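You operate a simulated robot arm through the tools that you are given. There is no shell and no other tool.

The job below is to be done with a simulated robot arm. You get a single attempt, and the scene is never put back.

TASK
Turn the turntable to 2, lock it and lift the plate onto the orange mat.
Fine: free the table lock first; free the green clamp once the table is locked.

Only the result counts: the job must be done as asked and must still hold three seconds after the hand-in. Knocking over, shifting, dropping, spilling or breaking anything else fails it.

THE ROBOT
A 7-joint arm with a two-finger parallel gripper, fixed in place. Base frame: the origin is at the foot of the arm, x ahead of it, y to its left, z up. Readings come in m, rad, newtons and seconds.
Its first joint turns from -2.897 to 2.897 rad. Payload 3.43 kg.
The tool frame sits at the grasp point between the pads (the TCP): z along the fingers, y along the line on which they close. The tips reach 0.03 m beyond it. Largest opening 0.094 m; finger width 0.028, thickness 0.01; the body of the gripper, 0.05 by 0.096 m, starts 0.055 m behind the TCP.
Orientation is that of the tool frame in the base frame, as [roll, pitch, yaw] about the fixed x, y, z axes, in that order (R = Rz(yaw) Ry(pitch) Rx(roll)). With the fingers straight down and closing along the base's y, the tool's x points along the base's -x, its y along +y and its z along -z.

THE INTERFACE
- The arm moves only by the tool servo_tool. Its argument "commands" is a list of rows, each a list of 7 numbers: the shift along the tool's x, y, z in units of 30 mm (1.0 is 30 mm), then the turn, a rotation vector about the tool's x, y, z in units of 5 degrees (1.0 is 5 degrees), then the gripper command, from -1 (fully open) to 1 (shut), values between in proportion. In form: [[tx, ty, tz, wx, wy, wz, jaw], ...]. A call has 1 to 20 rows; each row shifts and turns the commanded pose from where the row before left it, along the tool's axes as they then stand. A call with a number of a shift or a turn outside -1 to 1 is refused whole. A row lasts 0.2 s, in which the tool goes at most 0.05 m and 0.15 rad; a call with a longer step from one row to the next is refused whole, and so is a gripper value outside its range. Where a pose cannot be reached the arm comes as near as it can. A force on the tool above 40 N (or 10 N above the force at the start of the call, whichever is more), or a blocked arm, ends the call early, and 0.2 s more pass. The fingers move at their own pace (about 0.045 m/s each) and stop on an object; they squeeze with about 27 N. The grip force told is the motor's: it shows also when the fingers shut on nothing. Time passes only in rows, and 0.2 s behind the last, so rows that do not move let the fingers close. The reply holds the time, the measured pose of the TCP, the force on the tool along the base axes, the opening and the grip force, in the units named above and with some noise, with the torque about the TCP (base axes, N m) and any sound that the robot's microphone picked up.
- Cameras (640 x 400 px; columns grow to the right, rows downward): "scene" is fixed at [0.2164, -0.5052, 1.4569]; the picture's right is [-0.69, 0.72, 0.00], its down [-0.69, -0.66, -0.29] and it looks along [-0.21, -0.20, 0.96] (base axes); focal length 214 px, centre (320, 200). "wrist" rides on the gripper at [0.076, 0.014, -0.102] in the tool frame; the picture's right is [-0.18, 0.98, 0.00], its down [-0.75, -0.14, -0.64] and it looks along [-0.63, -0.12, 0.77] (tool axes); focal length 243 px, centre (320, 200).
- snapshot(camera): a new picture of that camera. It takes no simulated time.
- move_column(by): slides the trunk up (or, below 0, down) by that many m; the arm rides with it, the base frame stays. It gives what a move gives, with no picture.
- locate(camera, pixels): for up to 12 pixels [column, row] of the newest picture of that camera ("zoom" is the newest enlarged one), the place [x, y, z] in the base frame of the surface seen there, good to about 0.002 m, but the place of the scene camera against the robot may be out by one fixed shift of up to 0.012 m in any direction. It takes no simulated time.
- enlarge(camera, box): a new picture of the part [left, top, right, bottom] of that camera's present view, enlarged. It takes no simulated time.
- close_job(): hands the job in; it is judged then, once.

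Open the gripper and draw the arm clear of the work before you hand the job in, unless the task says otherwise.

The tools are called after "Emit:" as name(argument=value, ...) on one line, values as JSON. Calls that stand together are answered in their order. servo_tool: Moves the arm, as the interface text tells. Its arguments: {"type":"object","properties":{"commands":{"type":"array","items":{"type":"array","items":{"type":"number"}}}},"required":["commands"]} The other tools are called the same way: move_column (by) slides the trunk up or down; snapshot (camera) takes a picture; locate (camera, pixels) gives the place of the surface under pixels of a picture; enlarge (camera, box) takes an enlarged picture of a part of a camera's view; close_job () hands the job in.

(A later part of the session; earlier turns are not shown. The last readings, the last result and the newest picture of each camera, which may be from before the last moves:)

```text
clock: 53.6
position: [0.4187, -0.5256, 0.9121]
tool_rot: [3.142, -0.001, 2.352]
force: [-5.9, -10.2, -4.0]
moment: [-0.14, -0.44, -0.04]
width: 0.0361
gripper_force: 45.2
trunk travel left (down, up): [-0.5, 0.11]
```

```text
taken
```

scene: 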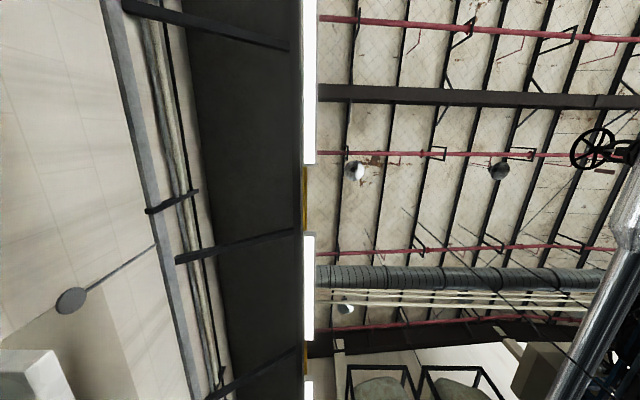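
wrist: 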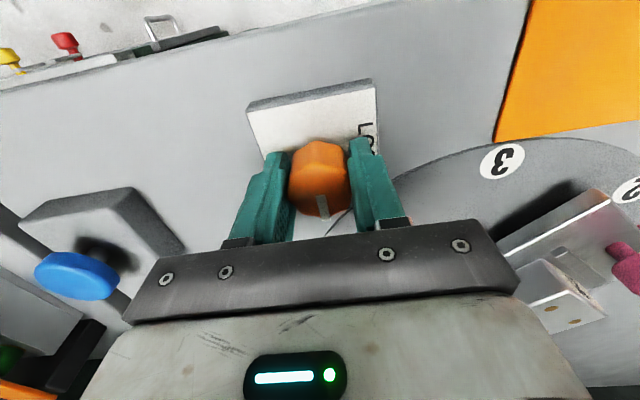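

Gripped at 0.036 m. Turning counter-clockwise (negative about tool z) back toward LOCK, first 45°.

Emit:
servo_tool(commands=[[0, -0.04, 0, 0, 0, 0, 1], [0, 0, 0, 0, 0, -1, 1], [0, 0, 0, 0, 0, -1, 1], [0, 0, 0, 0, 0, -1, 1], [0, 0, 0, 0, 0, -1, 1], [0, 0, 0, 0, 0, -1, 1], [0, 0, 0, 0, 0, -1, 1], [0, 0, 0, 0, 0, -1, 1], [0, 0, 0, 0, 0, -1, 1], [0, 0, 0, 0, 0, -1, 1], [0, 0, 0, 0, 0, 0, 1]])

```text
clock: 56.0
position: [0.4193, -0.5271, 0.9112]
tool_rot: [3.14, -0.001, 3.141]
force: [-1.0, -12.0, -15.7]
moment: [0.0, 0.41, -0.01]
width: 0.0358
gripper_force: 44.7
trunk travel left (down, up): [-0.5, 0.11]
```

Forces are moderate. Continuing the remaining 45° to LOCK.

Emit:
servo_tool(commands=[[0, -0.02, 0.02, 0, 0, -1, 1], [0, 0, 0, 0, 0, -1, 1], [0, 0, 0, 0, 0, -1, 1], [0, 0, 0, 0, 0, -1, 1], [0, 0, 0, 0, 0, -1, 1], [0, 0, 0, 0, 0, -1, 1], [0, 0, 0, 0, 0, -1, 1], [0, 0, 0, 0, 0, -1, 1], [0, 0, 0, 0, 0, -1, 1], [0, 0, 0, 0, 0, 0, 1]])

Emit:
snapshot(camera="wrist")

```text
clock: 58.2
position: [0.4206, -0.5286, 0.9113]
tool_rot: [-3.14, -0.001, -2.355]
force: [2.1, -16.7, 2.6]
moment: [1.03, 0.08, -0.18]
width: 0.0357
gripper_force: 45.4
trunk travel left (down, up): [-0.5, 0.11]
```

```text
taken
```

wrist: 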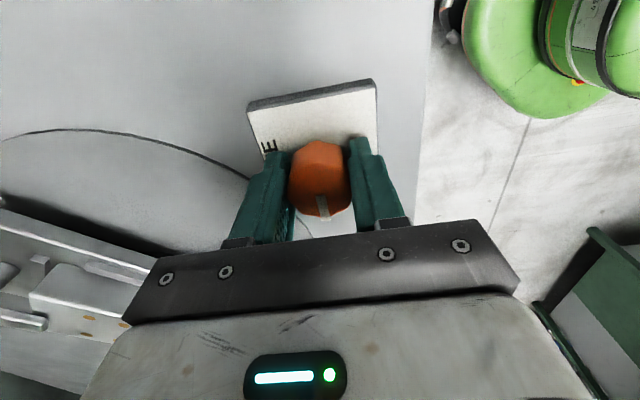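

Turn complete (a stop torque of about −0.18 N·m as at the other end). I'll release, rise and look at the pointer.

Emit:
servo_tool(commands=[[0, 0, 0, 0, 0, 0, -1], [0, 0, 0, 0, 0, 0, -1], [0, 0, 0, 0, 0, 0, -1], [0, 0, 0, 0, 0, 0, -1], [0, 0, -0.8, 0, 0, 0, -1], [0, 0, -0.8, 0, 0, 0, -1], [0, 0, -0.8, 0, 0, 0, -1], [0, 0, -0.8, 0, 0, 0, -1], [0, 0, -0.8, 0, 0, 0, -1], [-0.7, 0, -0.5, 0, 0, 0, -1], [-0.7, 0, -0.5, 0, 0, 0, -1], [0, 0, 0, 0, 0, 0, -1]])

Emit:
snapshot(camera="wrist")

Emit:
enlarge(camera="wrist", box=[240, 0, 400, 130])

```text
clock: 60.8
position: [0.4491, -0.4971, 1.06]
tool_rot: [3.141, 0.0, -2.355]
force: [0.0, 0.2, -0.3]
moment: [0.02, -0.03, -0.03]
width: 0.0938
gripper_force: 0.0
trunk travel left (down, up): [-0.5, 0.11]
```

```text
taken
```

wrist: 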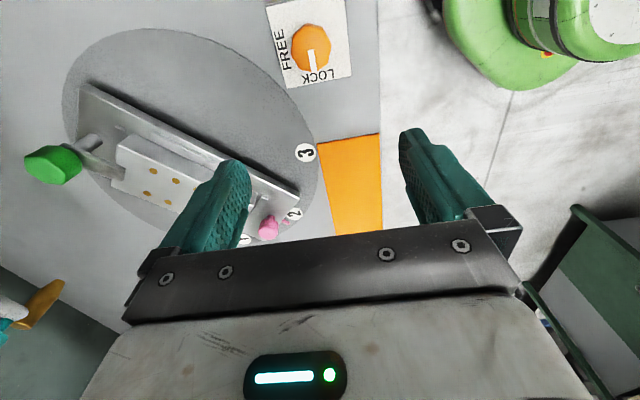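

```text
3.08 times, centred on (320, 65) of wrist
```

zoom: 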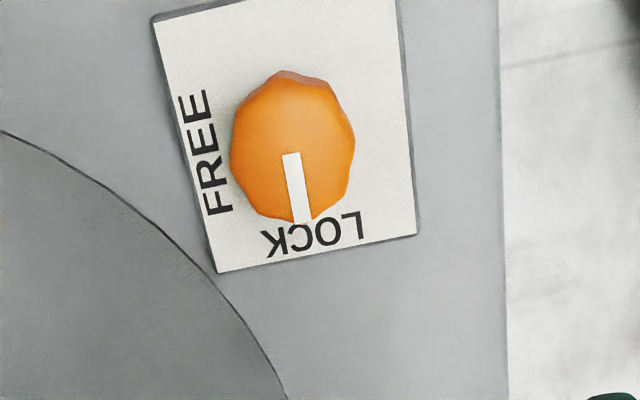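

The knob now points at LOCK. Next I'll rotate to yaw +135° (camera away from the rod) and move to view the green clamp near (0.634,-0.692).

Emit:
servo_tool(commands=[[0, 0, 0, 0, 0, 1, -1], [0, 0, 0, 0, 0, 1, -1], [0, 0, 0, 0, 0, 1, -1], [0, 0, 0, 0, 0, 1, -1], [0, 0, 0, 0, 0, 1, -1], [0, 0, 0, 0, 0, 1, -1], [0, 0, 0, 0, 0, 1, -1], [0, 0, 0, 0, 0, 1, -1], [0, 0, 0, 0, 0, 1, -1], [0, 0, 0, 0, 0, 1, -1], [0, 0, 0, 0, 0, 1, -1], [0, 0, 0, 0, 0, 1, -1], [0, 0, 0, 0, 0, 1, -1], [0, 0, 0, 0, 0, 1, -1], [0, 0, 0, 0, 0, 1, -1], [0, 0, 0, 0, 0, 1, -1], [0, 0, 0, 0, 0, 1, -1], [0, 0, 0, 0, 0, 1, -1]])

Emit:
servo_tool(commands=[[-0.882, 0, -0.333, 0, 0, 0, -1], [-0.882, 0, -0.333, 0, 0, 0, -1], [-0.882, 0, -0.333, 0, 0, 0, -1], [-0.882, 0, -0.333, 0, 0, 0, -1], [-0.882, 0, -0.333, 0, 0, 0, -1], [-0.882, 0, -0.333, 0, 0, 0, -1], [-0.882, 0, -0.333, 0, 0, 0, -1], [-0.882, 0, -0.333, 0, 0, 0, -1], [-0.882, 0, -0.333, 0, 0, 0, -1], [0, 0, 0, 0, 0, 0, -1]])

Emit:
snapshot(camera="wrist")

Emit:
enlarge(camera="wrist", box=[230, 30, 410, 180])

```text
clock: 64.6
position: [0.4473, -0.4969, 1.0604]
tool_rot: [3.141, -0.001, 2.355]
force: [0.2, -0.6, -0.7]
moment: [0.01, -0.03, 0.02]
width: 0.0941
gripper_force: 0.1
trunk travel left (down, up): [-0.5, 0.11]
```

```text
clock: 66.8
position: [0.6061, -0.6536, 1.1458]
tool_rot: [-3.141, -0.001, 2.358]
force: [-0.2, 0.3, -0.2]
moment: [0.01, 0.0, -0.02]
width: 0.0941
gripper_force: 0.0
out of reach, approached as far as the arm can: row 9
trunk travel left (down, up): [-0.5, 0.11]
```

```text
taken
```

wrist: 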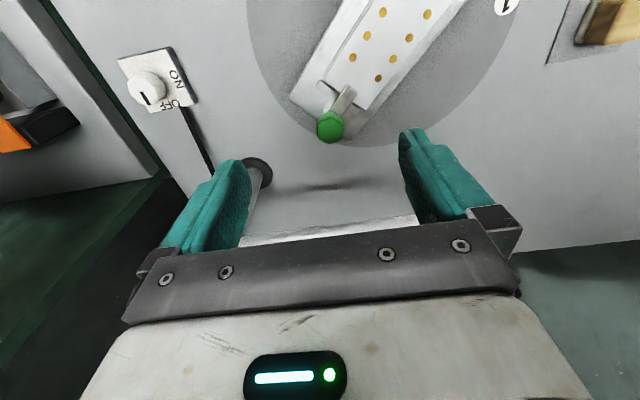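

```text
2.67 times, centred on (320, 105) of wrist
```

zoom: 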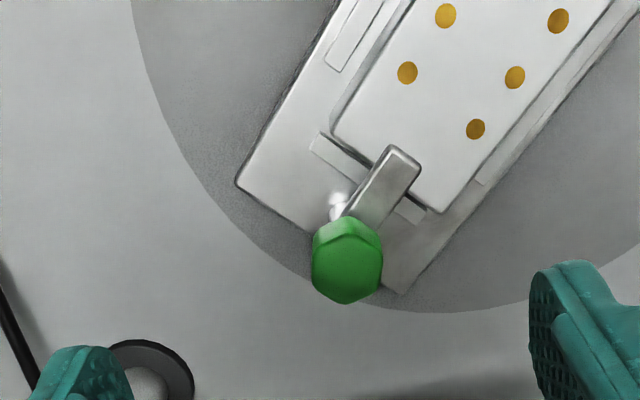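

The table is locked and the clamp is seen clearly at (330,127). The reach is near its limit here, so first I'll locate the clamp's parts and the plate.

Emit:
locate(camera="zoom", pixels=[[347, 265], [318, 262], [377, 265], [347, 298], [350, 225], [338, 198], [395, 160], [405, 180], [370, 210], [320, 145], [410, 212], [240, 185]])

Emit:
locate(camera="wrist", pixels=[[330, 130], [333, 75], [368, 108], [350, 60], [373, 2], [462, 2], [320, 232], [400, 220], [258, 170], [255, 235], [378, 78], [427, 14]])

```text
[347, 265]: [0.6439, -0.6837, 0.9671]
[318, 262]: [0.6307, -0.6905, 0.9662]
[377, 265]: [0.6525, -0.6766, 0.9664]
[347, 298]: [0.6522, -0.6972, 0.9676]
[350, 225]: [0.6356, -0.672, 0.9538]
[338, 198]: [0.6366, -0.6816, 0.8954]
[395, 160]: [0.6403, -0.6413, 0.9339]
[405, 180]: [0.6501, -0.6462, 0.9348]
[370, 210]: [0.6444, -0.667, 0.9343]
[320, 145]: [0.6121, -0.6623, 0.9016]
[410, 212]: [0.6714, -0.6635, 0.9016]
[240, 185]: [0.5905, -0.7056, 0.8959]
```

```text
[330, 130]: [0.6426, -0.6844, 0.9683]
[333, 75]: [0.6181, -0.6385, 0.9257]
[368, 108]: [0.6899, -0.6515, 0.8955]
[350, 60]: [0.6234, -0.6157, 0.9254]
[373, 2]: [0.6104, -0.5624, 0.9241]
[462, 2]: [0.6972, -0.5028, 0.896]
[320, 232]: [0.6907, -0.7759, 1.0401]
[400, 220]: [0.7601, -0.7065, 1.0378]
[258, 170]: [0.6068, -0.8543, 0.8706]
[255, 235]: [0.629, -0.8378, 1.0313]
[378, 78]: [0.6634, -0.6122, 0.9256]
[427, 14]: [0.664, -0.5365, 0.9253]
```

The green knob is centred at (0.6435,-0.685), top z 0.967, with the bar pointing +y over the plate (bar top z 0.934). I'll turn the tool to yaw π (fingers closing along y, on hex flats) and come lower to test the reach.

Emit:
servo_tool(commands=[[0, 0, 0, 0, 0, -1, -1], [0, 0, 0, 0, 0, -1, -1], [0, 0, 0, 0, 0, -1, -1], [0, 0, 0, 0, 0, -1, -1], [0, 0, 0, 0, 0, -1, -1], [0, 0, 0, 0, 0, -1, -1], [0, 0, 0, 0, 0, -1, -1], [0, 0, 0, 0, 0, -1, -1], [0, 0, 0, 0, 0, -1, -1], [0, 0, 0.8, 0, 0, 0, -1], [0, 0, 0.8, 0, 0, 0, -1], [0, 0, 0.8, 0, 0, 0, -1], [0, 0, 0.8, 0, 0, 0, -1], [0, 0, 0, 0, 0, 0, -1]])

```text
clock: 69.8
position: [0.6027, -0.6526, 1.0471]
tool_rot: [3.14, 0.0, -3.141]
force: [0.8, 0.0, 0.4]
moment: [0.03, -0.01, 0.04]
width: 0.0942
gripper_force: 0.2
trunk travel left (down, up): [-0.5, 0.11]
```

Now I'll shift outward at this height toward the clamp centre (0.6435,-0.685).

Emit:
servo_tool(commands=[[-0.453, -0.36, 0, 0, 0, 0, -1], [-0.453, -0.36, 0, 0, 0, 0, -1], [-0.453, -0.36, 0, 0, 0, 0, -1], [0, 0, 0, 0, 0, 0, -1]])

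Emit:
snapshot(camera="wrist")

```text
clock: 70.8
position: [0.6103, -0.6491, 1.0489]
tool_rot: [-3.141, 0.0, 3.141]
force: [0.8, -0.1, -0.9]
moment: [0.03, -0.02, 0.0]
width: 0.0939
gripper_force: 0.0
out of reach, approached as far as the arm can: row 1, 2, 3
trunk travel left (down, up): [-0.5, 0.11]
```

```text
taken
```

wrist: 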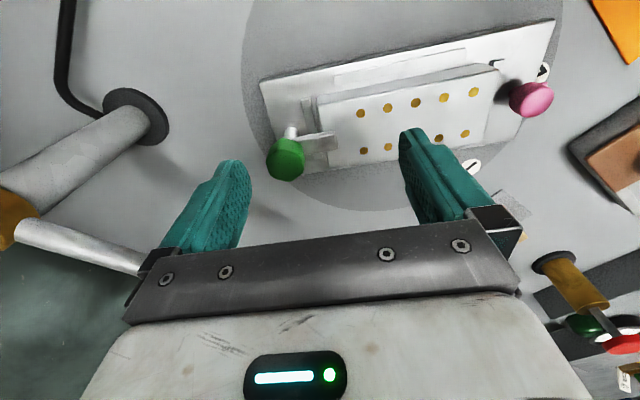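

The reach ends near 0.891 m at this trunk height. I'll rise 0.1 m, then lower the trunk 0.1 m and test whether that extends the reach.

Emit:
servo_tool(commands=[[0.1, 0, -0.85, 0, 0, 0, -1], [0.1, 0, -0.85, 0, 0, 0, -1], [0.1, 0, -0.85, 0, 0, 0, -1], [0.1, 0, -0.85, 0, 0, 0, -1], [0, 0, 0, 0, 0, 0, -1]])

Emit:
move_column(by=-0.1)

```text
clock: 72.0
position: [0.5999, -0.6503, 1.1506]
tool_rot: [3.141, 0.0, 3.14]
force: [-0.5, -0.4, -0.1]
moment: [-0.02, 0.0, 0.0]
width: 0.0943
gripper_force: 0.0
trunk travel left (down, up): [-0.5, 0.11]
```

```text
clock: 73.3
position: [0.5982, -0.6491, 1.0497]
tool_rot: [-3.141, 0.0, -3.141]
force: [-0.1, -0.5, 0.0]
moment: [-0.01, 0.01, -0.03]
width: 0.0938
gripper_force: 0.0
trunk travel left (down, up): [-0.4, 0.21]
```

The trunk is down 0.1 m and the TCP is at (0.598,-0.649,1.050). Trying outward again to the clamp.

Emit:
servo_tool(commands=[[-0.503, -0.4, 0, 0, 0, 0, -1], [-0.503, -0.4, 0, 0, 0, 0, -1], [-0.503, -0.4, 0, 0, 0, 0, -1], [0, 0, 0, 0, 0, 0, -1]])

```text
clock: 74.3
position: [0.6136, -0.6568, 1.0517]
tool_rot: [-3.139, 0.002, 3.141]
force: [0.3, -0.8, -0.4]
moment: [-0.02, -0.03, 0.01]
width: 0.0939
gripper_force: 0.0
out of reach, approached as far as the arm can: row 1, 2, 3
trunk travel left (down, up): [-0.4, 0.21]
```

The radius only improved to 0.899 m. I'll test whether the yaw is the limit by turning the tool −30° in place while still pressing outward.

Emit:
servo_tool(commands=[[0, 0, 0, 0, 0, 1, -1], [0, 0, 0, 0, 0, 1, -1], [0, 0, 0, 0, 0, 1, -1], [0, 0, 0, 0, 0, 1, -1], [0, 0, 0, 0, 0, 1, -1], [0, 0, 0, 0, 0, 1, -1], [0, 0, 0, 0, 0, 0, -1]])

```text
clock: 75.9
position: [0.6151, -0.6556, 1.0522]
tool_rot: [-3.142, 0.002, 2.616]
force: [0.5, 0.1, 0.4]
moment: [0.0, 0.03, 0.02]
width: 0.0939
gripper_force: 0.0
trunk travel left (down, up): [-0.4, 0.21]
```

No complaint in place. Trying outward again at this yaw.

Emit:
servo_tool(commands=[[-0.655, -0.187, 0, 0, 0, 0, -1], [-0.655, -0.187, 0, 0, 0, 0, -1], [0, 0, 0, 0, 0, 0, -1]])

```text
clock: 76.7
position: [0.6178, -0.6542, 1.0503]
tool_rot: [-3.141, 0.0, 2.619]
force: [-0.1, -0.2, -0.4]
moment: [-0.01, 0.02, 0.01]
width: 0.094
gripper_force: 0.1
out of reach, approached as far as the arm can: row 1, 2
trunk travel left (down, up): [-0.4, 0.21]
```

Still 0.900 m. I'll probe how reach depends on height: rise 0.1 m and press outward.

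Emit:
servo_tool(commands=[[0.2, 0, -0.85, 0, 0, 0, -1], [0.2, 0, -0.85, 0, 0, 0, -1], [0.2, 0, -0.85, 0, 0, 0, -1], [0.2, 0, -0.85, 0, 0, 0, -1], [0, 0, 0, 0, 0, 0, -1], [-0.655, -0.187, 0, 0, 0, 0, -1], [-0.655, -0.187, 0, 0, 0, 0, -1], [-0.655, -0.187, 0, 0, 0, 0, -1], [0, 0, 0, 0, 0, 0, -1]])

```text
clock: 78.7
position: [0.5967, -0.642, 1.1535]
tool_rot: [-3.141, 0.0, 2.616]
force: [0.0, -0.1, -0.3]
moment: [0.0, -0.01, 0.01]
width: 0.0941
gripper_force: 0.0
out of reach, approached as far as the arm can: row 6, 7, 8
trunk travel left (down, up): [-0.4, 0.21]
```

Reach shrinks higher up relative to the trunk (0.876 m), so a higher trunk may help. I'll draw inward a little, raise the trunk fully, then descend and probe.

Emit:
servo_tool(commands=[[0.8, 0, 0, 0, 0, 0, -1], [0.8, 0, 0, 0, 0, 0, -1], [0, 0, 0, 0, 0, 0, -1]])

Emit:
move_column(by=0.2)

Emit:
servo_tool(commands=[[0, 0, 1, 0, 0, 0, -1], [0, 0, 1, 0, 0, 0, -1], [0, 0, 1, 0, 0, 0, -1], [0, 0, 1, 0, 0, 0, -1], [0, 0, 1, 0, 0, 0, -1], [0, 0, 1, 0, 0, 0, -1], [0, 0, 1, 0, 0, 0, -1], [0, 0, 1, 0, 0, 0, -1], [0, 0, 1, 0, 0, 0, -1], [0, 0, 1, 0, 0, 0, -1], [0, 0, 0, 0, 0, 0, -1]])

```text
clock: 79.5
position: [0.5564, -0.6195, 1.1533]
tool_rot: [3.141, -0.003, 2.617]
force: [0.0, 0.6, -0.4]
moment: [0.0, -0.02, -0.02]
width: 0.0941
gripper_force: 0.1
out of reach, approached as far as the arm can: row 1
trunk travel left (down, up): [-0.4, 0.21]
```

```text
clock: 81.7
position: [0.5566, -0.6198, 1.3528]
tool_rot: [3.141, 0.0, 2.618]
force: [-0.2, 0.6, 0.0]
moment: [-0.02, -0.01, -0.01]
width: 0.0939
gripper_force: 0.1
trunk travel left (down, up): [-0.6, 0.01]
```

```text
clock: 84.1
position: [0.5541, -0.6185, 1.0531]
tool_rot: [3.141, -0.002, 2.618]
force: [0.0, -0.4, 0.3]
moment: [0.01, 0.0, 0.02]
width: 0.094
gripper_force: 0.1
trunk travel left (down, up): [-0.6, 0.01]
```

Now at (0.554,-0.6185,1.053) with a high trunk. Pushing outward toward the clamp to test the reach.

Emit:
servo_tool(commands=[[-0.738, -0.086, 0, 0, 0, 0, -1], [-0.738, -0.086, 0, 0, 0, 0, -1], [-0.738, -0.086, 0, 0, 0, 0, -1], [-0.738, -0.086, 0, 0, 0, 0, -1], [-0.738, -0.086, 0, 0, 0, 0, -1], [0, 0, 0, 0, 0, 0, -1]])

```text
clock: 85.5
position: [0.6031, -0.6398, 1.0511]
tool_rot: [-3.141, -0.001, 2.616]
force: [-0.3, 0.0, 0.2]
moment: [-0.02, -0.02, 0.01]
width: 0.094
gripper_force: 0.0
out of reach, approached as far as the arm can: row 3, 4, 5
trunk travel left (down, up): [-0.6, 0.01]
```

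The plain reach peaks near 0.90 m, but the knob is at 0.94 m, so I need to tilt the tool outward about 25° to extend it. First I draw in, rise, and set the trunk lower for the best wrist height.

Emit:
servo_tool(commands=[[0.8, 0, 0, 0, 0, 0, -1], [0.8, 0, 0, 0, 0, 0, -1], [0.8, 0, 0, 0, 0, 0, -1], [0.1, 0, -0.9, 0, 0, 0, -1], [0.1, 0, -0.9, 0, 0, 0, -1], [0.1, 0, -0.9, 0, 0, 0, -1], [0.1, 0, -0.9, 0, 0, 0, -1], [0.1, 0, -0.9, 0, 0, 0, -1], [0.1, 0, -0.9, 0, 0, 0, -1], [0.1, 0, -0.9, 0, 0, 0, -1], [0.1, 0, -0.9, 0, 0, 0, -1], [0.1, 0, -0.9, 0, 0, 0, -1], [0, 0, 0, 0, 0, 0, -1]])

Emit:
move_column(by=-0.23)

```text
clock: 88.3
position: [0.5195, -0.5899, 1.2992]
tool_rot: [-3.14, 0.0, 2.62]
force: [-0.3, 0.5, 0.2]
moment: [-0.02, 0.01, -0.01]
width: 0.0942
gripper_force: 0.1
trunk travel left (down, up): [-0.6, 0.01]
```

```text
clock: 90.7
position: [0.5192, -0.5915, 1.0673]
tool_rot: [-3.141, 0.0, 2.618]
force: [-0.6, 0.1, 0.1]
moment: [-0.02, 0.02, -0.03]
width: 0.0943
gripper_force: 0.1
trunk travel left (down, up): [-0.37, 0.24]
```

Trunk set; TCP at (0.519,-0.5915,1.067). Now tilting 25° outward about the tool's y axis.

Emit:
servo_tool(commands=[[0, 0, 0, 0, -1, 0, -1], [0, 0, 0, 0, -1, 0, -1], [0, 0, 0, 0, -1, 0, -1], [0, 0, 0, 0, -1, 0, -1], [0, 0, 0, 0, -1, 0, -1], [0, 0, 0, 0, 0, 0, -1]])

Emit:
snapshot(camera="wrist")

```text
clock: 92.1
position: [0.519, -0.5899, 1.0672]
tool_rot: [3.141, 0.439, 2.619]
force: [-0.1, -0.5, 0.3]
moment: [0.02, 0.01, -0.01]
width: 0.0938
gripper_force: 0.1
trunk travel left (down, up): [-0.37, 0.24]
```

```text
taken
```

wrist: 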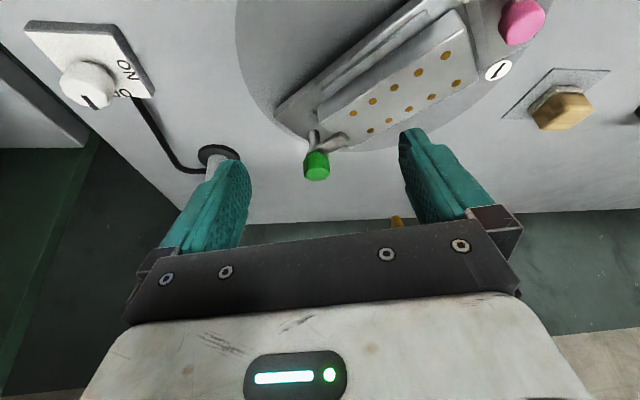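

The tilt is 25.15° as wanted. Moving outward above the knob at z≈1.05 to test the reach.

Emit:
servo_tool(commands=[[-0.742, -0.111, 0.45, 0, 0, 0, -1], [-0.742, -0.111, 0.45, 0, 0, 0, -1], [-0.742, -0.111, 0.45, 0, 0, 0, -1], [-0.742, -0.111, 0.45, 0, 0, 0, -1], [-0.742, -0.111, 0.45, 0, 0, 0, -1], [-0.742, -0.111, 0.45, 0, 0, 0, -1], [0, 0, 0, 0, 0, 0, -1]])

Emit:
snapshot(camera="wrist")

```text
clock: 93.7
position: [0.6438, -0.6842, 1.0507]
tool_rot: [3.141, 0.438, 2.615]
force: [0.7, -0.1, -0.7]
moment: [0.0, 0.01, 0.01]
width: 0.094
gripper_force: 0.1
trunk travel left (down, up): [-0.37, 0.24]
```

```text
taken
```

wrist: 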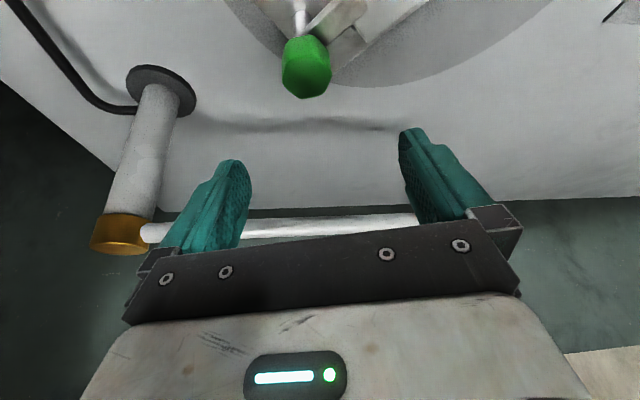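

Reached the spot above the knob with no complaint. I'll enlarge to see the hex flats and the bar.

Emit:
enlarge(camera="wrist", box=[240, 0, 400, 120])

Emit:
locate(camera="wrist", pixels=[[306, 85], [290, 80], [325, 80], [312, 97], [330, 222], [250, 230], [400, 218], [300, 20]])

```text
3.33 times, centred on (320, 60) of wrist
```

zoom: 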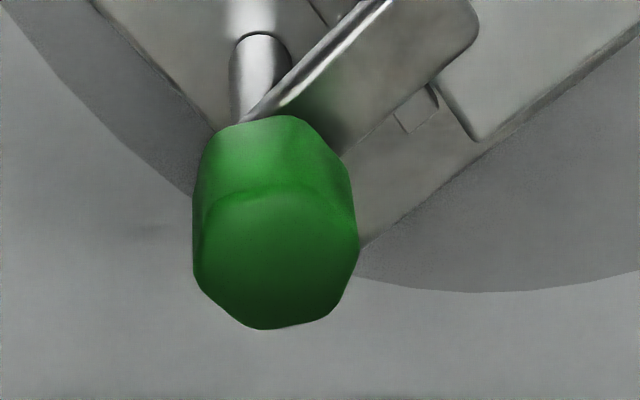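

```text
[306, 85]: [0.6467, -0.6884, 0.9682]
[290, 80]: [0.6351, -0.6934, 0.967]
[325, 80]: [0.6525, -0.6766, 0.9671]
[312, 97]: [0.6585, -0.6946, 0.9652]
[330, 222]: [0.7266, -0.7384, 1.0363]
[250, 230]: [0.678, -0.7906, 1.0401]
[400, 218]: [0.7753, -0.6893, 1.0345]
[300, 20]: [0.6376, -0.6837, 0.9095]
```

The rod sits ~0.07 m outward of the fingers, which is clear. I'll descend to z≈0.972, keeping the tips above the bar (z 0.934).

Emit:
servo_tool(commands=[[0.3225, -0.009, 0.573, 0, 0, 0, -1], [0.3225, -0.009, 0.573, 0, 0, 0, -1], [0.3225, -0.009, 0.573, 0, 0, 0, -1], [0.3225, -0.009, 0.573, 0, 0, 0, -1], [0, 0, 0, 0, 0, 0, -1]])

Emit:
snapshot(camera="wrist")

```text
clock: 94.9
position: [0.6368, -0.6839, 0.973]
tool_rot: [-3.141, 0.437, 2.619]
force: [0.8, -0.1, -0.4]
moment: [-0.03, 0.01, -0.01]
width: 0.094
gripper_force: 0.0
trunk travel left (down, up): [-0.37, 0.24]
```

```text
taken
```

wrist: 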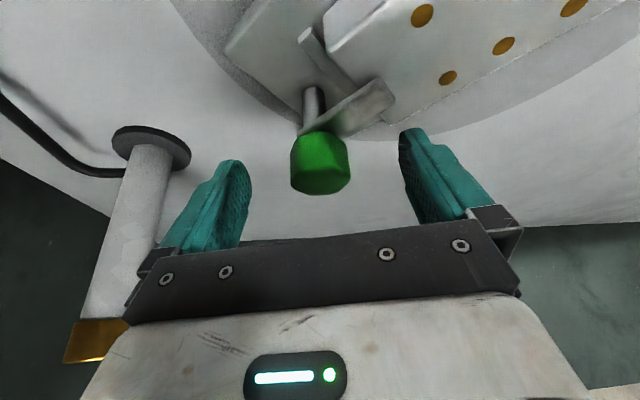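

The green knob is centred between the fingers at (320,165). Closing.

Emit:
servo_tool(commands=[[0, 0, 0, 0, 0, 0, 0], [0, 0, 0, 0, 0, 0, 1], [0, 0, 0, 0, 0, 0, 1], [0, 0, 0, 0, 0, 0, 1], [0, 0, 0, 0, 0, 0, 1], [0, 0, 0, 0, 0, 0, 1], [0, 0, 0, 0, 0, 0, 1]])

Emit:
snapshot(camera="wrist")

```text
clock: 96.5
position: [0.6351, -0.6842, 0.972]
tool_rot: [-3.14, 0.436, 2.617]
force: [0.5, -2.4, -0.2]
moment: [-0.05, -0.11, -0.02]
width: 0.0331
gripper_force: 44.6
trunk travel left (down, up): [-0.37, 0.24]
```

```text
taken
```

wrist: 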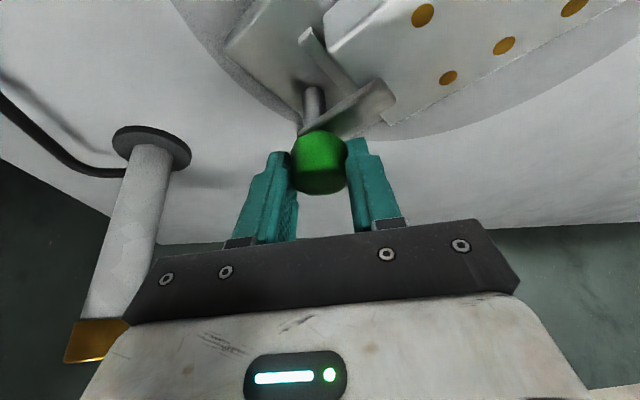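

Gripped at 0.033 m. I'll test turning the knob 10° counter-clockwise about the vertical and read the torque and picture.

Emit:
servo_tool(commands=[[0, -0.02, 0, -0.4226, 0, -0.906, 1], [0, -0.02, 0, -0.4226, 0, -0.906, 1], [0, 0, 0, 0, 0, 0, 1]])

Emit:
snapshot(camera="wrist")

```text
clock: 97.3
position: [0.6361, -0.6859, 0.9732]
tool_rot: [-3.141, 0.436, 2.791]
force: [-3.3, -6.2, 0.1]
moment: [0.45, 0.09, -0.44]
width: 0.0335
gripper_force: 45.5
trunk travel left (down, up): [-0.37, 0.24]
```

```text
taken
```

wrist: 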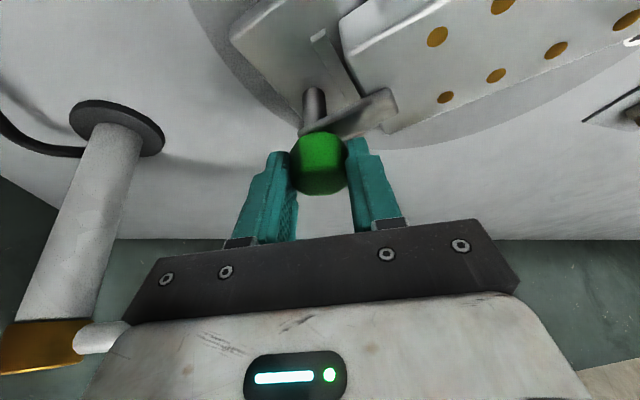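

Torque is −0.44 N·m, possibly a stop. I'll enlarge to see whether the bar moved relative to the plate.

Emit:
enlarge(camera="wrist", box=[250, 50, 430, 200])

Emit:
locate(camera="wrist", pixels=[[385, 98], [370, 110], [350, 118], [392, 110], [312, 95]])

```text
2.67 times, centred on (340, 125) of wrist
```

zoom: 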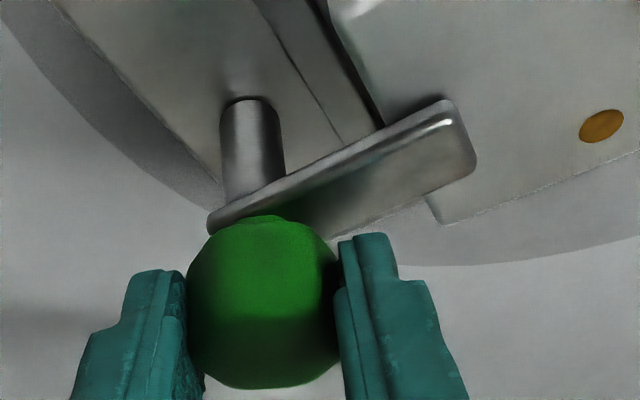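

```text
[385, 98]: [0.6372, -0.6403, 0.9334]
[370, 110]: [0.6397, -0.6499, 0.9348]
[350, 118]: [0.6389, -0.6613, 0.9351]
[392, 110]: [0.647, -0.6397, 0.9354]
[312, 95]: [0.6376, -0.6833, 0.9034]
```

The bar tip is still at x≈0.642, so counter-clockwise is stopped. I'll reverse and turn clockwise: 20° back to 10° past the start.

Emit:
servo_tool(commands=[[0, 0.02, 0, 0.4226, 0, 0.906, 1], [0, 0.02, 0, 0.4226, 0, 0.906, 1], [0, 0.02, 0, 0.4226, 0, 0.906, 1], [0, 0.02, 0, 0.4226, 0, 0.906, 1], [0, 0, 0, 0, 0, 0, 1]])

Emit:
snapshot(camera="wrist")

Emit:
enlarge(camera="wrist", box=[250, 50, 430, 200])

```text
clock: 98.5
position: [0.6383, -0.6825, 0.9731]
tool_rot: [3.14, 0.437, 2.442]
force: [-7.6, 0.1, 0.0]
moment: [-0.41, 0.24, -0.03]
width: 0.0336
gripper_force: 44.9
trunk travel left (down, up): [-0.37, 0.24]
```

```text
taken
```

wrist: 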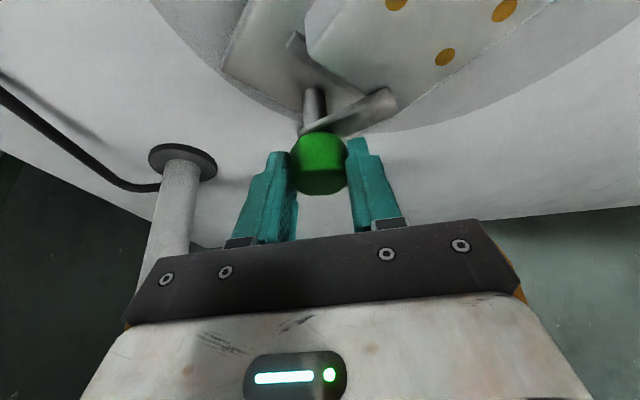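

```text
2.67 times, centred on (340, 125) of wrist
```

zoom: 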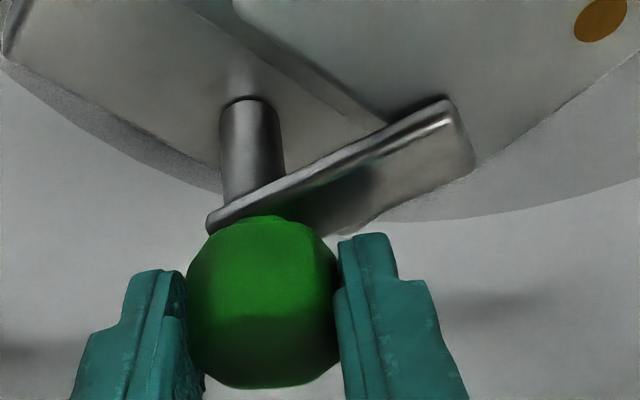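

Now the bar turns along with the fingers at low torque, so clockwise frees it. Continuing 25° more.

Emit:
servo_tool(commands=[[0, 0.02, 0, 0.4226, 0, 0.906, 1], [0, 0.02, 0, 0.4226, 0, 0.906, 1], [0, 0.02, 0, 0.4226, 0, 0.906, 1], [0, 0.02, 0, 0.4226, 0, 0.906, 1], [0, 0.02, 0, 0.4226, 0, 0.906, 1], [0, 0, 0, 0, 0, 0, 1]])

Emit:
snapshot(camera="wrist")

```text
clock: 99.9
position: [0.6429, -0.6809, 0.9726]
tool_rot: [3.139, 0.435, 2.008]
force: [0.1, 8.1, -2.9]
moment: [-0.73, 0.13, 0.04]
width: 0.0336
gripper_force: 45.2
trunk travel left (down, up): [-0.37, 0.24]
```

```text
taken
```

wrist: 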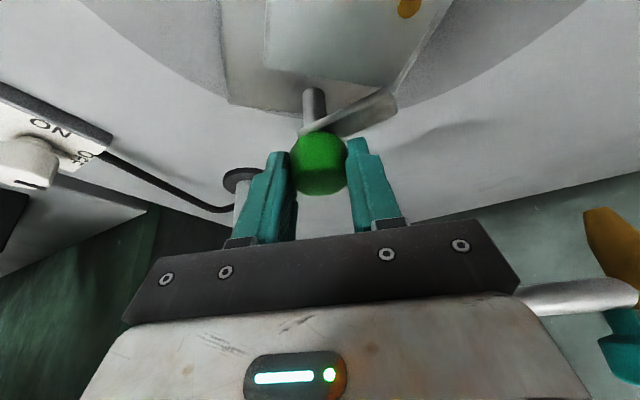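

The bar has turned about 45° with little torque. Another 25°.

Emit:
servo_tool(commands=[[0, 0.02, 0, 0.4226, 0, 0.906, 1], [0, 0.02, 0, 0.4226, 0, 0.906, 1], [0, 0.02, 0, 0.4226, 0, 0.906, 1], [0, 0.02, 0, 0.4226, 0, 0.906, 1], [0, 0.02, 0, 0.4226, 0, 0.906, 1], [0, 0, 0, 0, 0, 0, 1]])

Emit:
snapshot(camera="wrist")

Emit:
enlarge(camera="wrist", box=[230, 20, 430, 190])

```text
clock: 101.3
position: [0.6452, -0.6805, 0.9729]
tool_rot: [-3.141, 0.436, 1.568]
force: [5.3, 6.5, -1.9]
moment: [1.21, 0.25, 0.02]
width: 0.0332
gripper_force: 44.6
trunk travel left (down, up): [-0.37, 0.24]
```

```text
taken
```

wrist: 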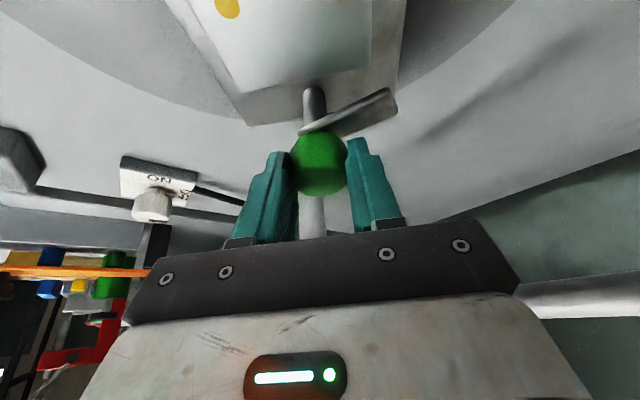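

```text
2.35 times, centred on (330, 105) of wrist
```

zoom: 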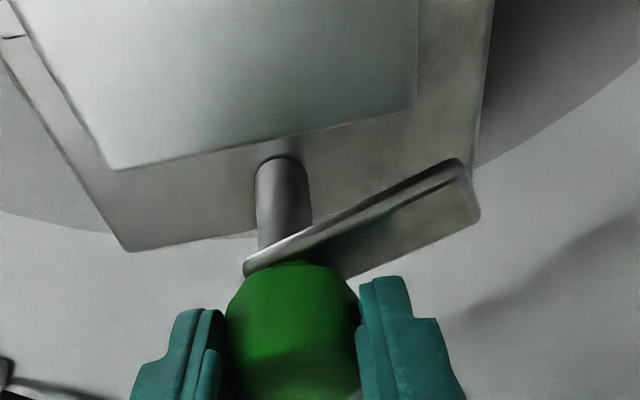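

The bar is nearly clear of the plate (~70° turned). I'll turn another 20° to make it fully free.

Emit:
servo_tool(commands=[[0, 0.02, 0, 0.4226, 0, 0.906, 1], [0, 0.02, 0, 0.4226, 0, 0.906, 1], [0, 0.02, 0, 0.4226, 0, 0.906, 1], [0, 0.02, 0, 0.4226, 0, 0.906, 1], [0, 0, 0, 0, 0, 0, 1]])

Emit:
snapshot(camera="wrist")

Emit:
enlarge(camera="wrist", box=[230, 20, 430, 190])

```text
clock: 102.5
position: [0.6462, -0.6802, 0.9725]
tool_rot: [-3.141, 0.436, 1.223]
force: [2.6, 10.0, -3.8]
moment: [-0.53, 0.04, 0.02]
width: 0.0335
gripper_force: 44.9
trunk travel left (down, up): [-0.37, 0.24]
```

```text
taken
```

wrist: 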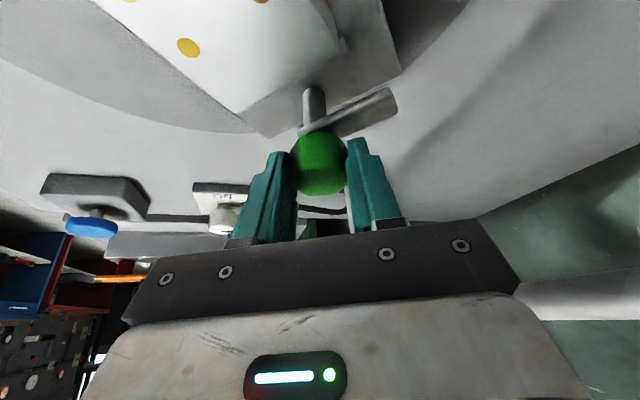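

```text
2.35 times, centred on (330, 105) of wrist
```

zoom: 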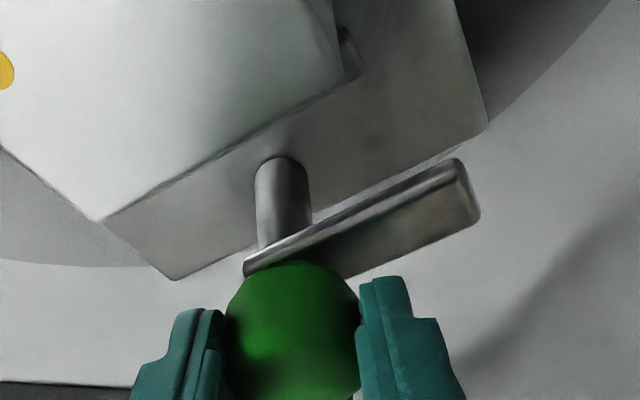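

The bar is now parallel with the cradle's end, ~90° turned. I'll add 10° more for certainty and check the torque.

Emit:
servo_tool(commands=[[0, 0.02, 0, 0.4226, 0, 0.906, 1], [0, 0.02, 0, 0.4226, 0, 0.906, 1], [0, 0, 0, 0, 0, 0, 1]])

Emit:
enlarge(camera="wrist", box=[230, 20, 430, 190])

```text
clock: 103.3
position: [0.6465, -0.6812, 0.9729]
tool_rot: [3.14, 0.437, 1.043]
force: [2.4, -3.2, -6.8]
moment: [0.17, -0.3, 0.1]
width: 0.0336
gripper_force: 44.9
trunk travel left (down, up): [-0.37, 0.24]
```

```text
2.35 times, centred on (330, 105) of wrist
```

zoom: 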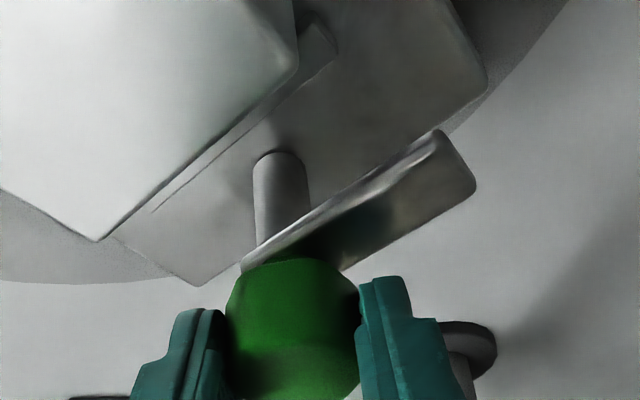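

The bar slipped slightly at the end, so the clamp is at its stop, fully open. I'll open the fingers and rise vertically.

Emit:
servo_tool(commands=[[0, 0, 0, 0, 0, 0, 0], [0, 0, 0, 0, 0, 0, -0.5], [0, 0, 0, 0, 0, 0, -1], [0, 0, 0, 0, 0, 0, -1], [0, 0, 0, 0, 0, 0, -1], [-0.282, 0, -0.604, 0, 0, 0, -1], [-0.282, 0, -0.604, 0, 0, 0, -1], [-0.282, 0, -0.604, 0, 0, 0, -1], [-0.282, 0, -0.604, 0, 0, 0, -1], [0, 0, 0, 0, 0, 0, -1]])

Emit:
snapshot(camera="wrist")

```text
clock: 105.5
position: [0.647, -0.6794, 1.0531]
tool_rot: [3.141, 0.436, 1.046]
force: [-0.2, -0.8, 0.0]
moment: [-0.02, 0.02, 0.02]
width: 0.094
gripper_force: 0.0
trunk travel left (down, up): [-0.37, 0.24]
```

```text
taken
```

wrist: 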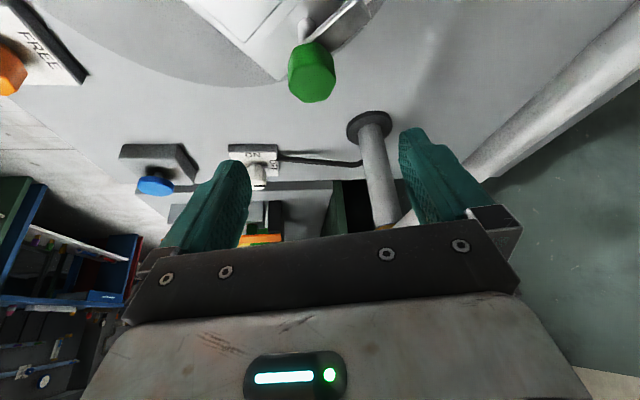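

The clamp is open. I'll retreat inward away from the rod and level the tool again.

Emit:
servo_tool(commands=[[0.0925, -0.705, -0.32, 0, 0, 0, -1], [0.0925, -0.705, -0.32, 0, 0, 0, -1], [0.0925, -0.705, -0.32, 0, 0, 0, -1], [0.0925, -0.705, -0.32, 0, 0, 0, -1], [0, 0, 0, 0, 0, 0, -1], [0, 0, 0, 0, 1, 0, -1], [0, 0, 0, 0, 1, 0, -1], [0, 0, 0, 0, 1, 0, -1], [0, 0, 0, 0, 1, 0, -1], [0, 0, 0, 0, 1, 0, -1], [0, 0, 0, 0, 0, -1, -1], [0, 0, 0, 0, 0, -1, -1], [0, 0, 0, 0, 0, -1, -1], [0, 0, 0, 0, 0, -1, -1], [0, 0, 0, 0, 0, -1, -1], [0, 0, 0, 0, 0, -1, -1], [0, 0, 0, 0, 0, 0, -1]])

Emit:
snapshot(camera="wrist")

```text
clock: 109.1
position: [0.5881, -0.6149, 1.0835]
tool_rot: [-3.141, 0.0, 1.572]
force: [0.5, -0.4, 0.4]
moment: [0.02, 0.03, 0.0]
width: 0.0938
gripper_force: 0.0
trunk travel left (down, up): [-0.37, 0.24]
```

```text
taken
```

wrist: 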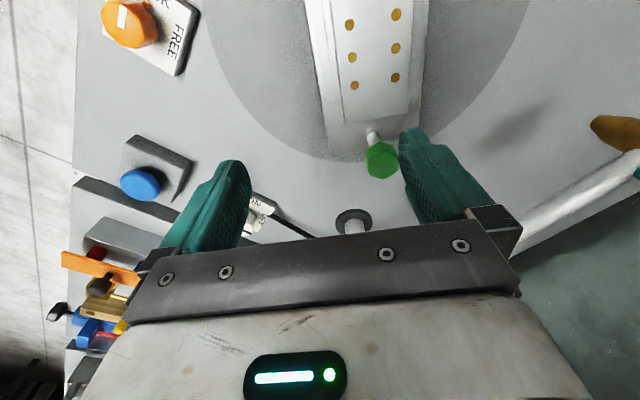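

Level now at yaw 90°. Moving to view the plate from above at about (0.643,-0.53).

Emit:
servo_tool(commands=[[0.944, 0.611, 0, 0, 0, 0, -1], [0.944, 0.611, 0, 0, 0, 0, -1], [0.944, 0.611, 0, 0, 0, 0, -1], [0, 0, 0, 0, 0, 0, -1]])

Emit:
snapshot(camera="wrist")

Emit:
enlarge(camera="wrist", box=[200, 0, 440, 200])

```text
clock: 110.1
position: [0.642, -0.5313, 1.0832]
tool_rot: [-3.141, 0.001, 1.569]
force: [-0.1, 0.7, 0.3]
moment: [0.01, -0.02, 0.02]
width: 0.0941
gripper_force: 0.1
trunk travel left (down, up): [-0.37, 0.24]
```

```text
taken
```

wrist: 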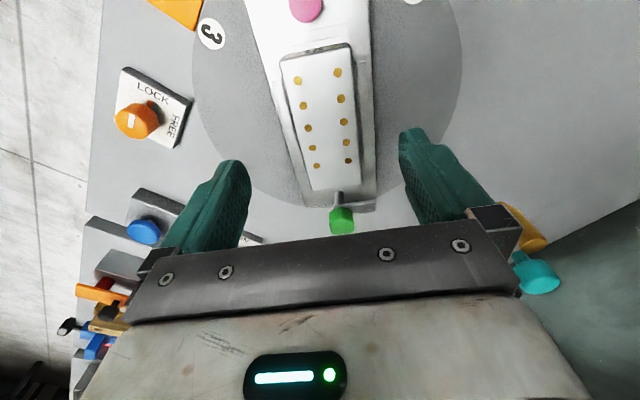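

```text
2.00 times, centred on (320, 100) of wrist
```

zoom: 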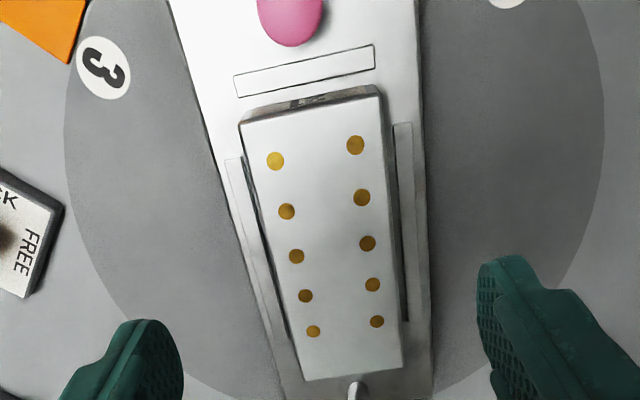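

The plate is free and clearly visible. Locating its corners and the rails.

Emit:
locate(camera="zoom", pixels=[[244, 125], [376, 94], [400, 366], [308, 377], [320, 240], [228, 165], [262, 250], [402, 130], [406, 310], [305, 75], [385, 180], [200, 100]])

Emit:
locate(camera="wrist", pixels=[[342, 218], [338, 200], [365, 207], [350, 207], [372, 180], [360, 205]])

```text
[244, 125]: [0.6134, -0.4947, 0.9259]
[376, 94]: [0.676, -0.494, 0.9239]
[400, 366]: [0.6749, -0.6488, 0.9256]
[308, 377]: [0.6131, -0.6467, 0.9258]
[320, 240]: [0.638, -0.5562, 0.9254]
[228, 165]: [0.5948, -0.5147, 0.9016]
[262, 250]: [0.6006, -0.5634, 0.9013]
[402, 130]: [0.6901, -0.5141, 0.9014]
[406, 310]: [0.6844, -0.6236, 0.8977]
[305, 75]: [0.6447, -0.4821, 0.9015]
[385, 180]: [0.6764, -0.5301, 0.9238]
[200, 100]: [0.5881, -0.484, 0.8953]
```

```text
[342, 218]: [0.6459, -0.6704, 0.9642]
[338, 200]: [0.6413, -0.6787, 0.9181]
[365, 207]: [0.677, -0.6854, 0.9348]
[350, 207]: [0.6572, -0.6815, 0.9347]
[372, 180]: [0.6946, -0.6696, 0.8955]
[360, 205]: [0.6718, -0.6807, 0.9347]
```

Plate top spans x 0.613–0.676, y −0.494 to −0.648, z 0.9255, with rails at z 0.9015. I'll centre the gripper at (0.6445,-0.571) and descend to z≈0.935.

Emit:
servo_tool(commands=[[-0.66, 0.042, 0, 0, 0, 0, -1], [-0.66, 0.042, 0, 0, 0, 0, -1], [0, 0, 0.8, 0, 0, 0, -1], [0, 0, 0.8, 0, 0, 0, -1], [0, 0, 0.8, 0, 0, 0, -1], [0, 0, 0, 0, 0, 0, -1]])

Emit:
snapshot(camera="wrist")

```text
clock: 111.5
position: [0.6446, -0.5711, 1.009]
tool_rot: [3.14, 0.0, 1.572]
force: [0.3, 0.1, 0.2]
moment: [0.01, 0.02, -0.01]
width: 0.0941
gripper_force: 0.0
trunk travel left (down, up): [-0.37, 0.24]
```

```text
taken
```

wrist: 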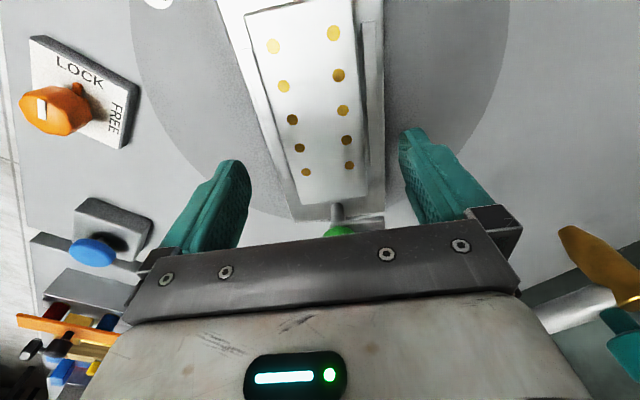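

Aligned over the plate's centre. Descending the last 0.074 m.

Emit:
servo_tool(commands=[[0, 0, 0.617, 0, 0, 0, -1], [0, 0, 0.617, 0, 0, 0, -1], [0, 0, 0.617, 0, 0, 0, -1], [0, 0, 0.617, 0, 0, 0, -1], [0, 0, 0, 0, 0, 0, -1]])

Emit:
snapshot(camera="wrist")

```text
clock: 112.7
position: [0.6443, -0.5687, 0.9371]
tool_rot: [3.14, -0.001, 1.572]
force: [0.2, 0.5, -0.8]
moment: [0.03, -0.02, 0.01]
width: 0.0938
gripper_force: 0.1
trunk travel left (down, up): [-0.37, 0.24]
```

```text
taken
```

wrist: 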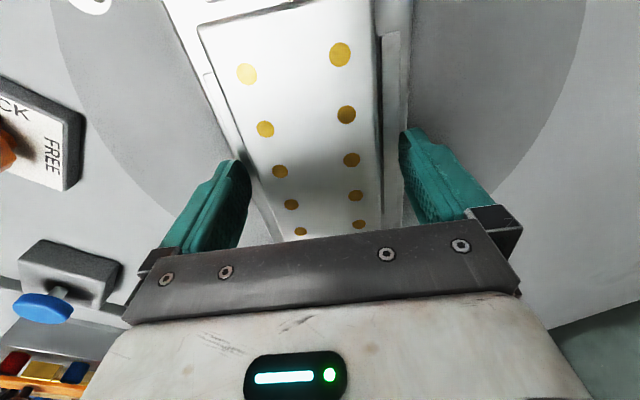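

The fingers straddle the plate. Lowering 2 mm more and closing.

Emit:
servo_tool(commands=[[0, 0, 0.06, 0, 0, 0, -1], [0, 0, 0, 0, 0, 0, 1], [0, 0, 0, 0, 0, 0, 1], [0, 0, 0, 0, 0, 0, 1], [0, 0, 0, 0, 0, 0, 1], [0, 0, 0, 0, 0, 0, 1]])

Emit:
snapshot(camera="wrist")

```text
clock: 114.1
position: [0.6448, -0.5694, 0.9338]
tool_rot: [-3.141, 0.0, 1.569]
force: [-1.9, -0.2, -0.3]
moment: [0.03, 0.19, -0.01]
width: 0.0698
gripper_force: 26.8
trunk travel left (down, up): [-0.37, 0.24]
```

```text
taken
```

wrist: 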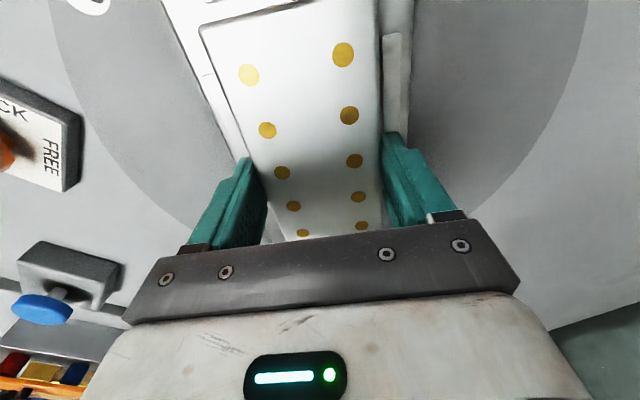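

Gripped at 0.0698 m with 26.8 N. Lifting gently straight up.

Emit:
servo_tool(commands=[[0, 0, 0, 0, 0, 0, 1], [0, 0, -0.2, 0, 0, 0, 1], [0, 0, -0.3, 0, 0, 0, 1], [0, 0, -0.4, 0, 0, 0, 1], [0, 0, -0.4, 0, 0, 0, 1], [0, 0, -0.4, 0, 0, 0, 1], [0, 0, 0, 0, 0, 0, 1]])

Emit:
snapshot(camera="wrist")

```text
clock: 115.7
position: [0.6445, -0.5711, 0.9868]
tool_rot: [3.141, -0.001, 1.57]
force: [0.8, 0.7, -0.9]
moment: [0.0, 0.03, 0.0]
width: 0.0
gripper_force: 27.2
trunk travel left (down, up): [-0.37, 0.24]
```

```text
taken
```

wrist: 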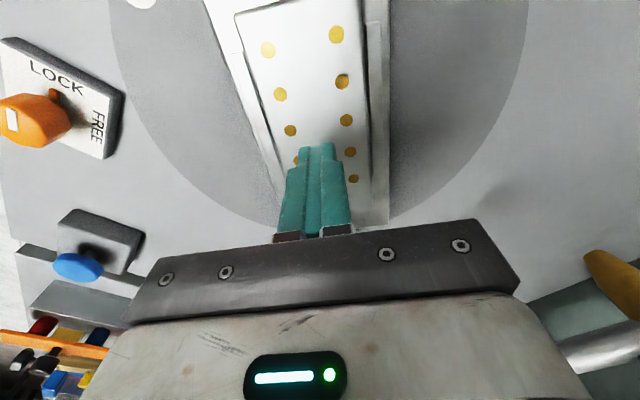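

The fingers slid off and shut on nothing (width 0.0). I'll open at this height, check the plate hasn't shifted, and inspect it closely.

Emit:
servo_tool(commands=[[0, 0, -0.5, 0, 0, 0, -1], [0.9, 0, -0.5, 0, 0, 0, -1], [0.9, 0, 0, 0, 0, 0, -1], [0, 0, 0, 0, 0, 0, -1], [0, 0, 0, 0, 0, 0, -1]])

Emit:
snapshot(camera="wrist")

Emit:
enlarge(camera="wrist", box=[220, 0, 420, 170])

```text
clock: 116.9
position: [0.644, -0.5162, 1.0154]
tool_rot: [-3.141, -0.001, 1.57]
force: [-0.4, -0.3, -0.6]
moment: [0.0, 0.01, -0.04]
width: 0.094
gripper_force: 0.1
trunk travel left (down, up): [-0.37, 0.24]
```

```text
taken
```

wrist: 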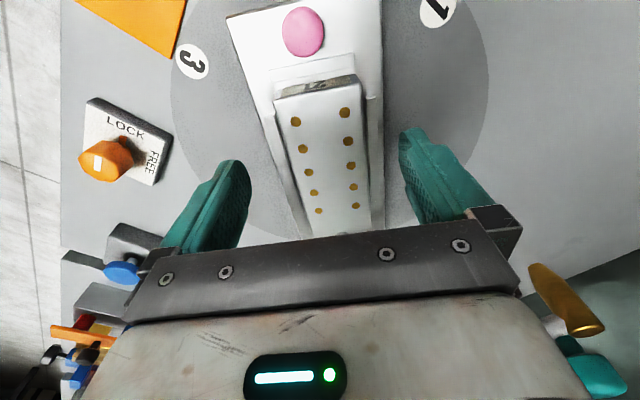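

```text
2.35 times, centred on (320, 85) of wrist
```

zoom: 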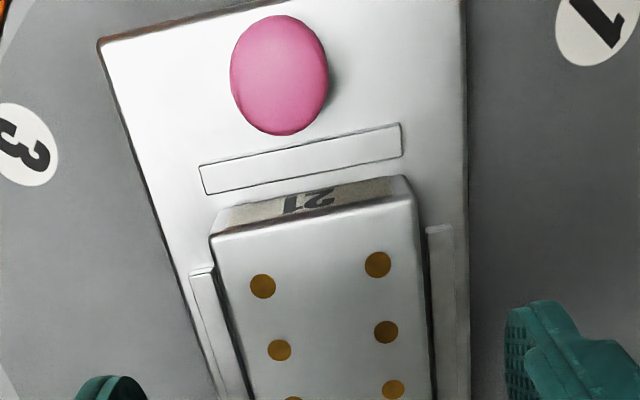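

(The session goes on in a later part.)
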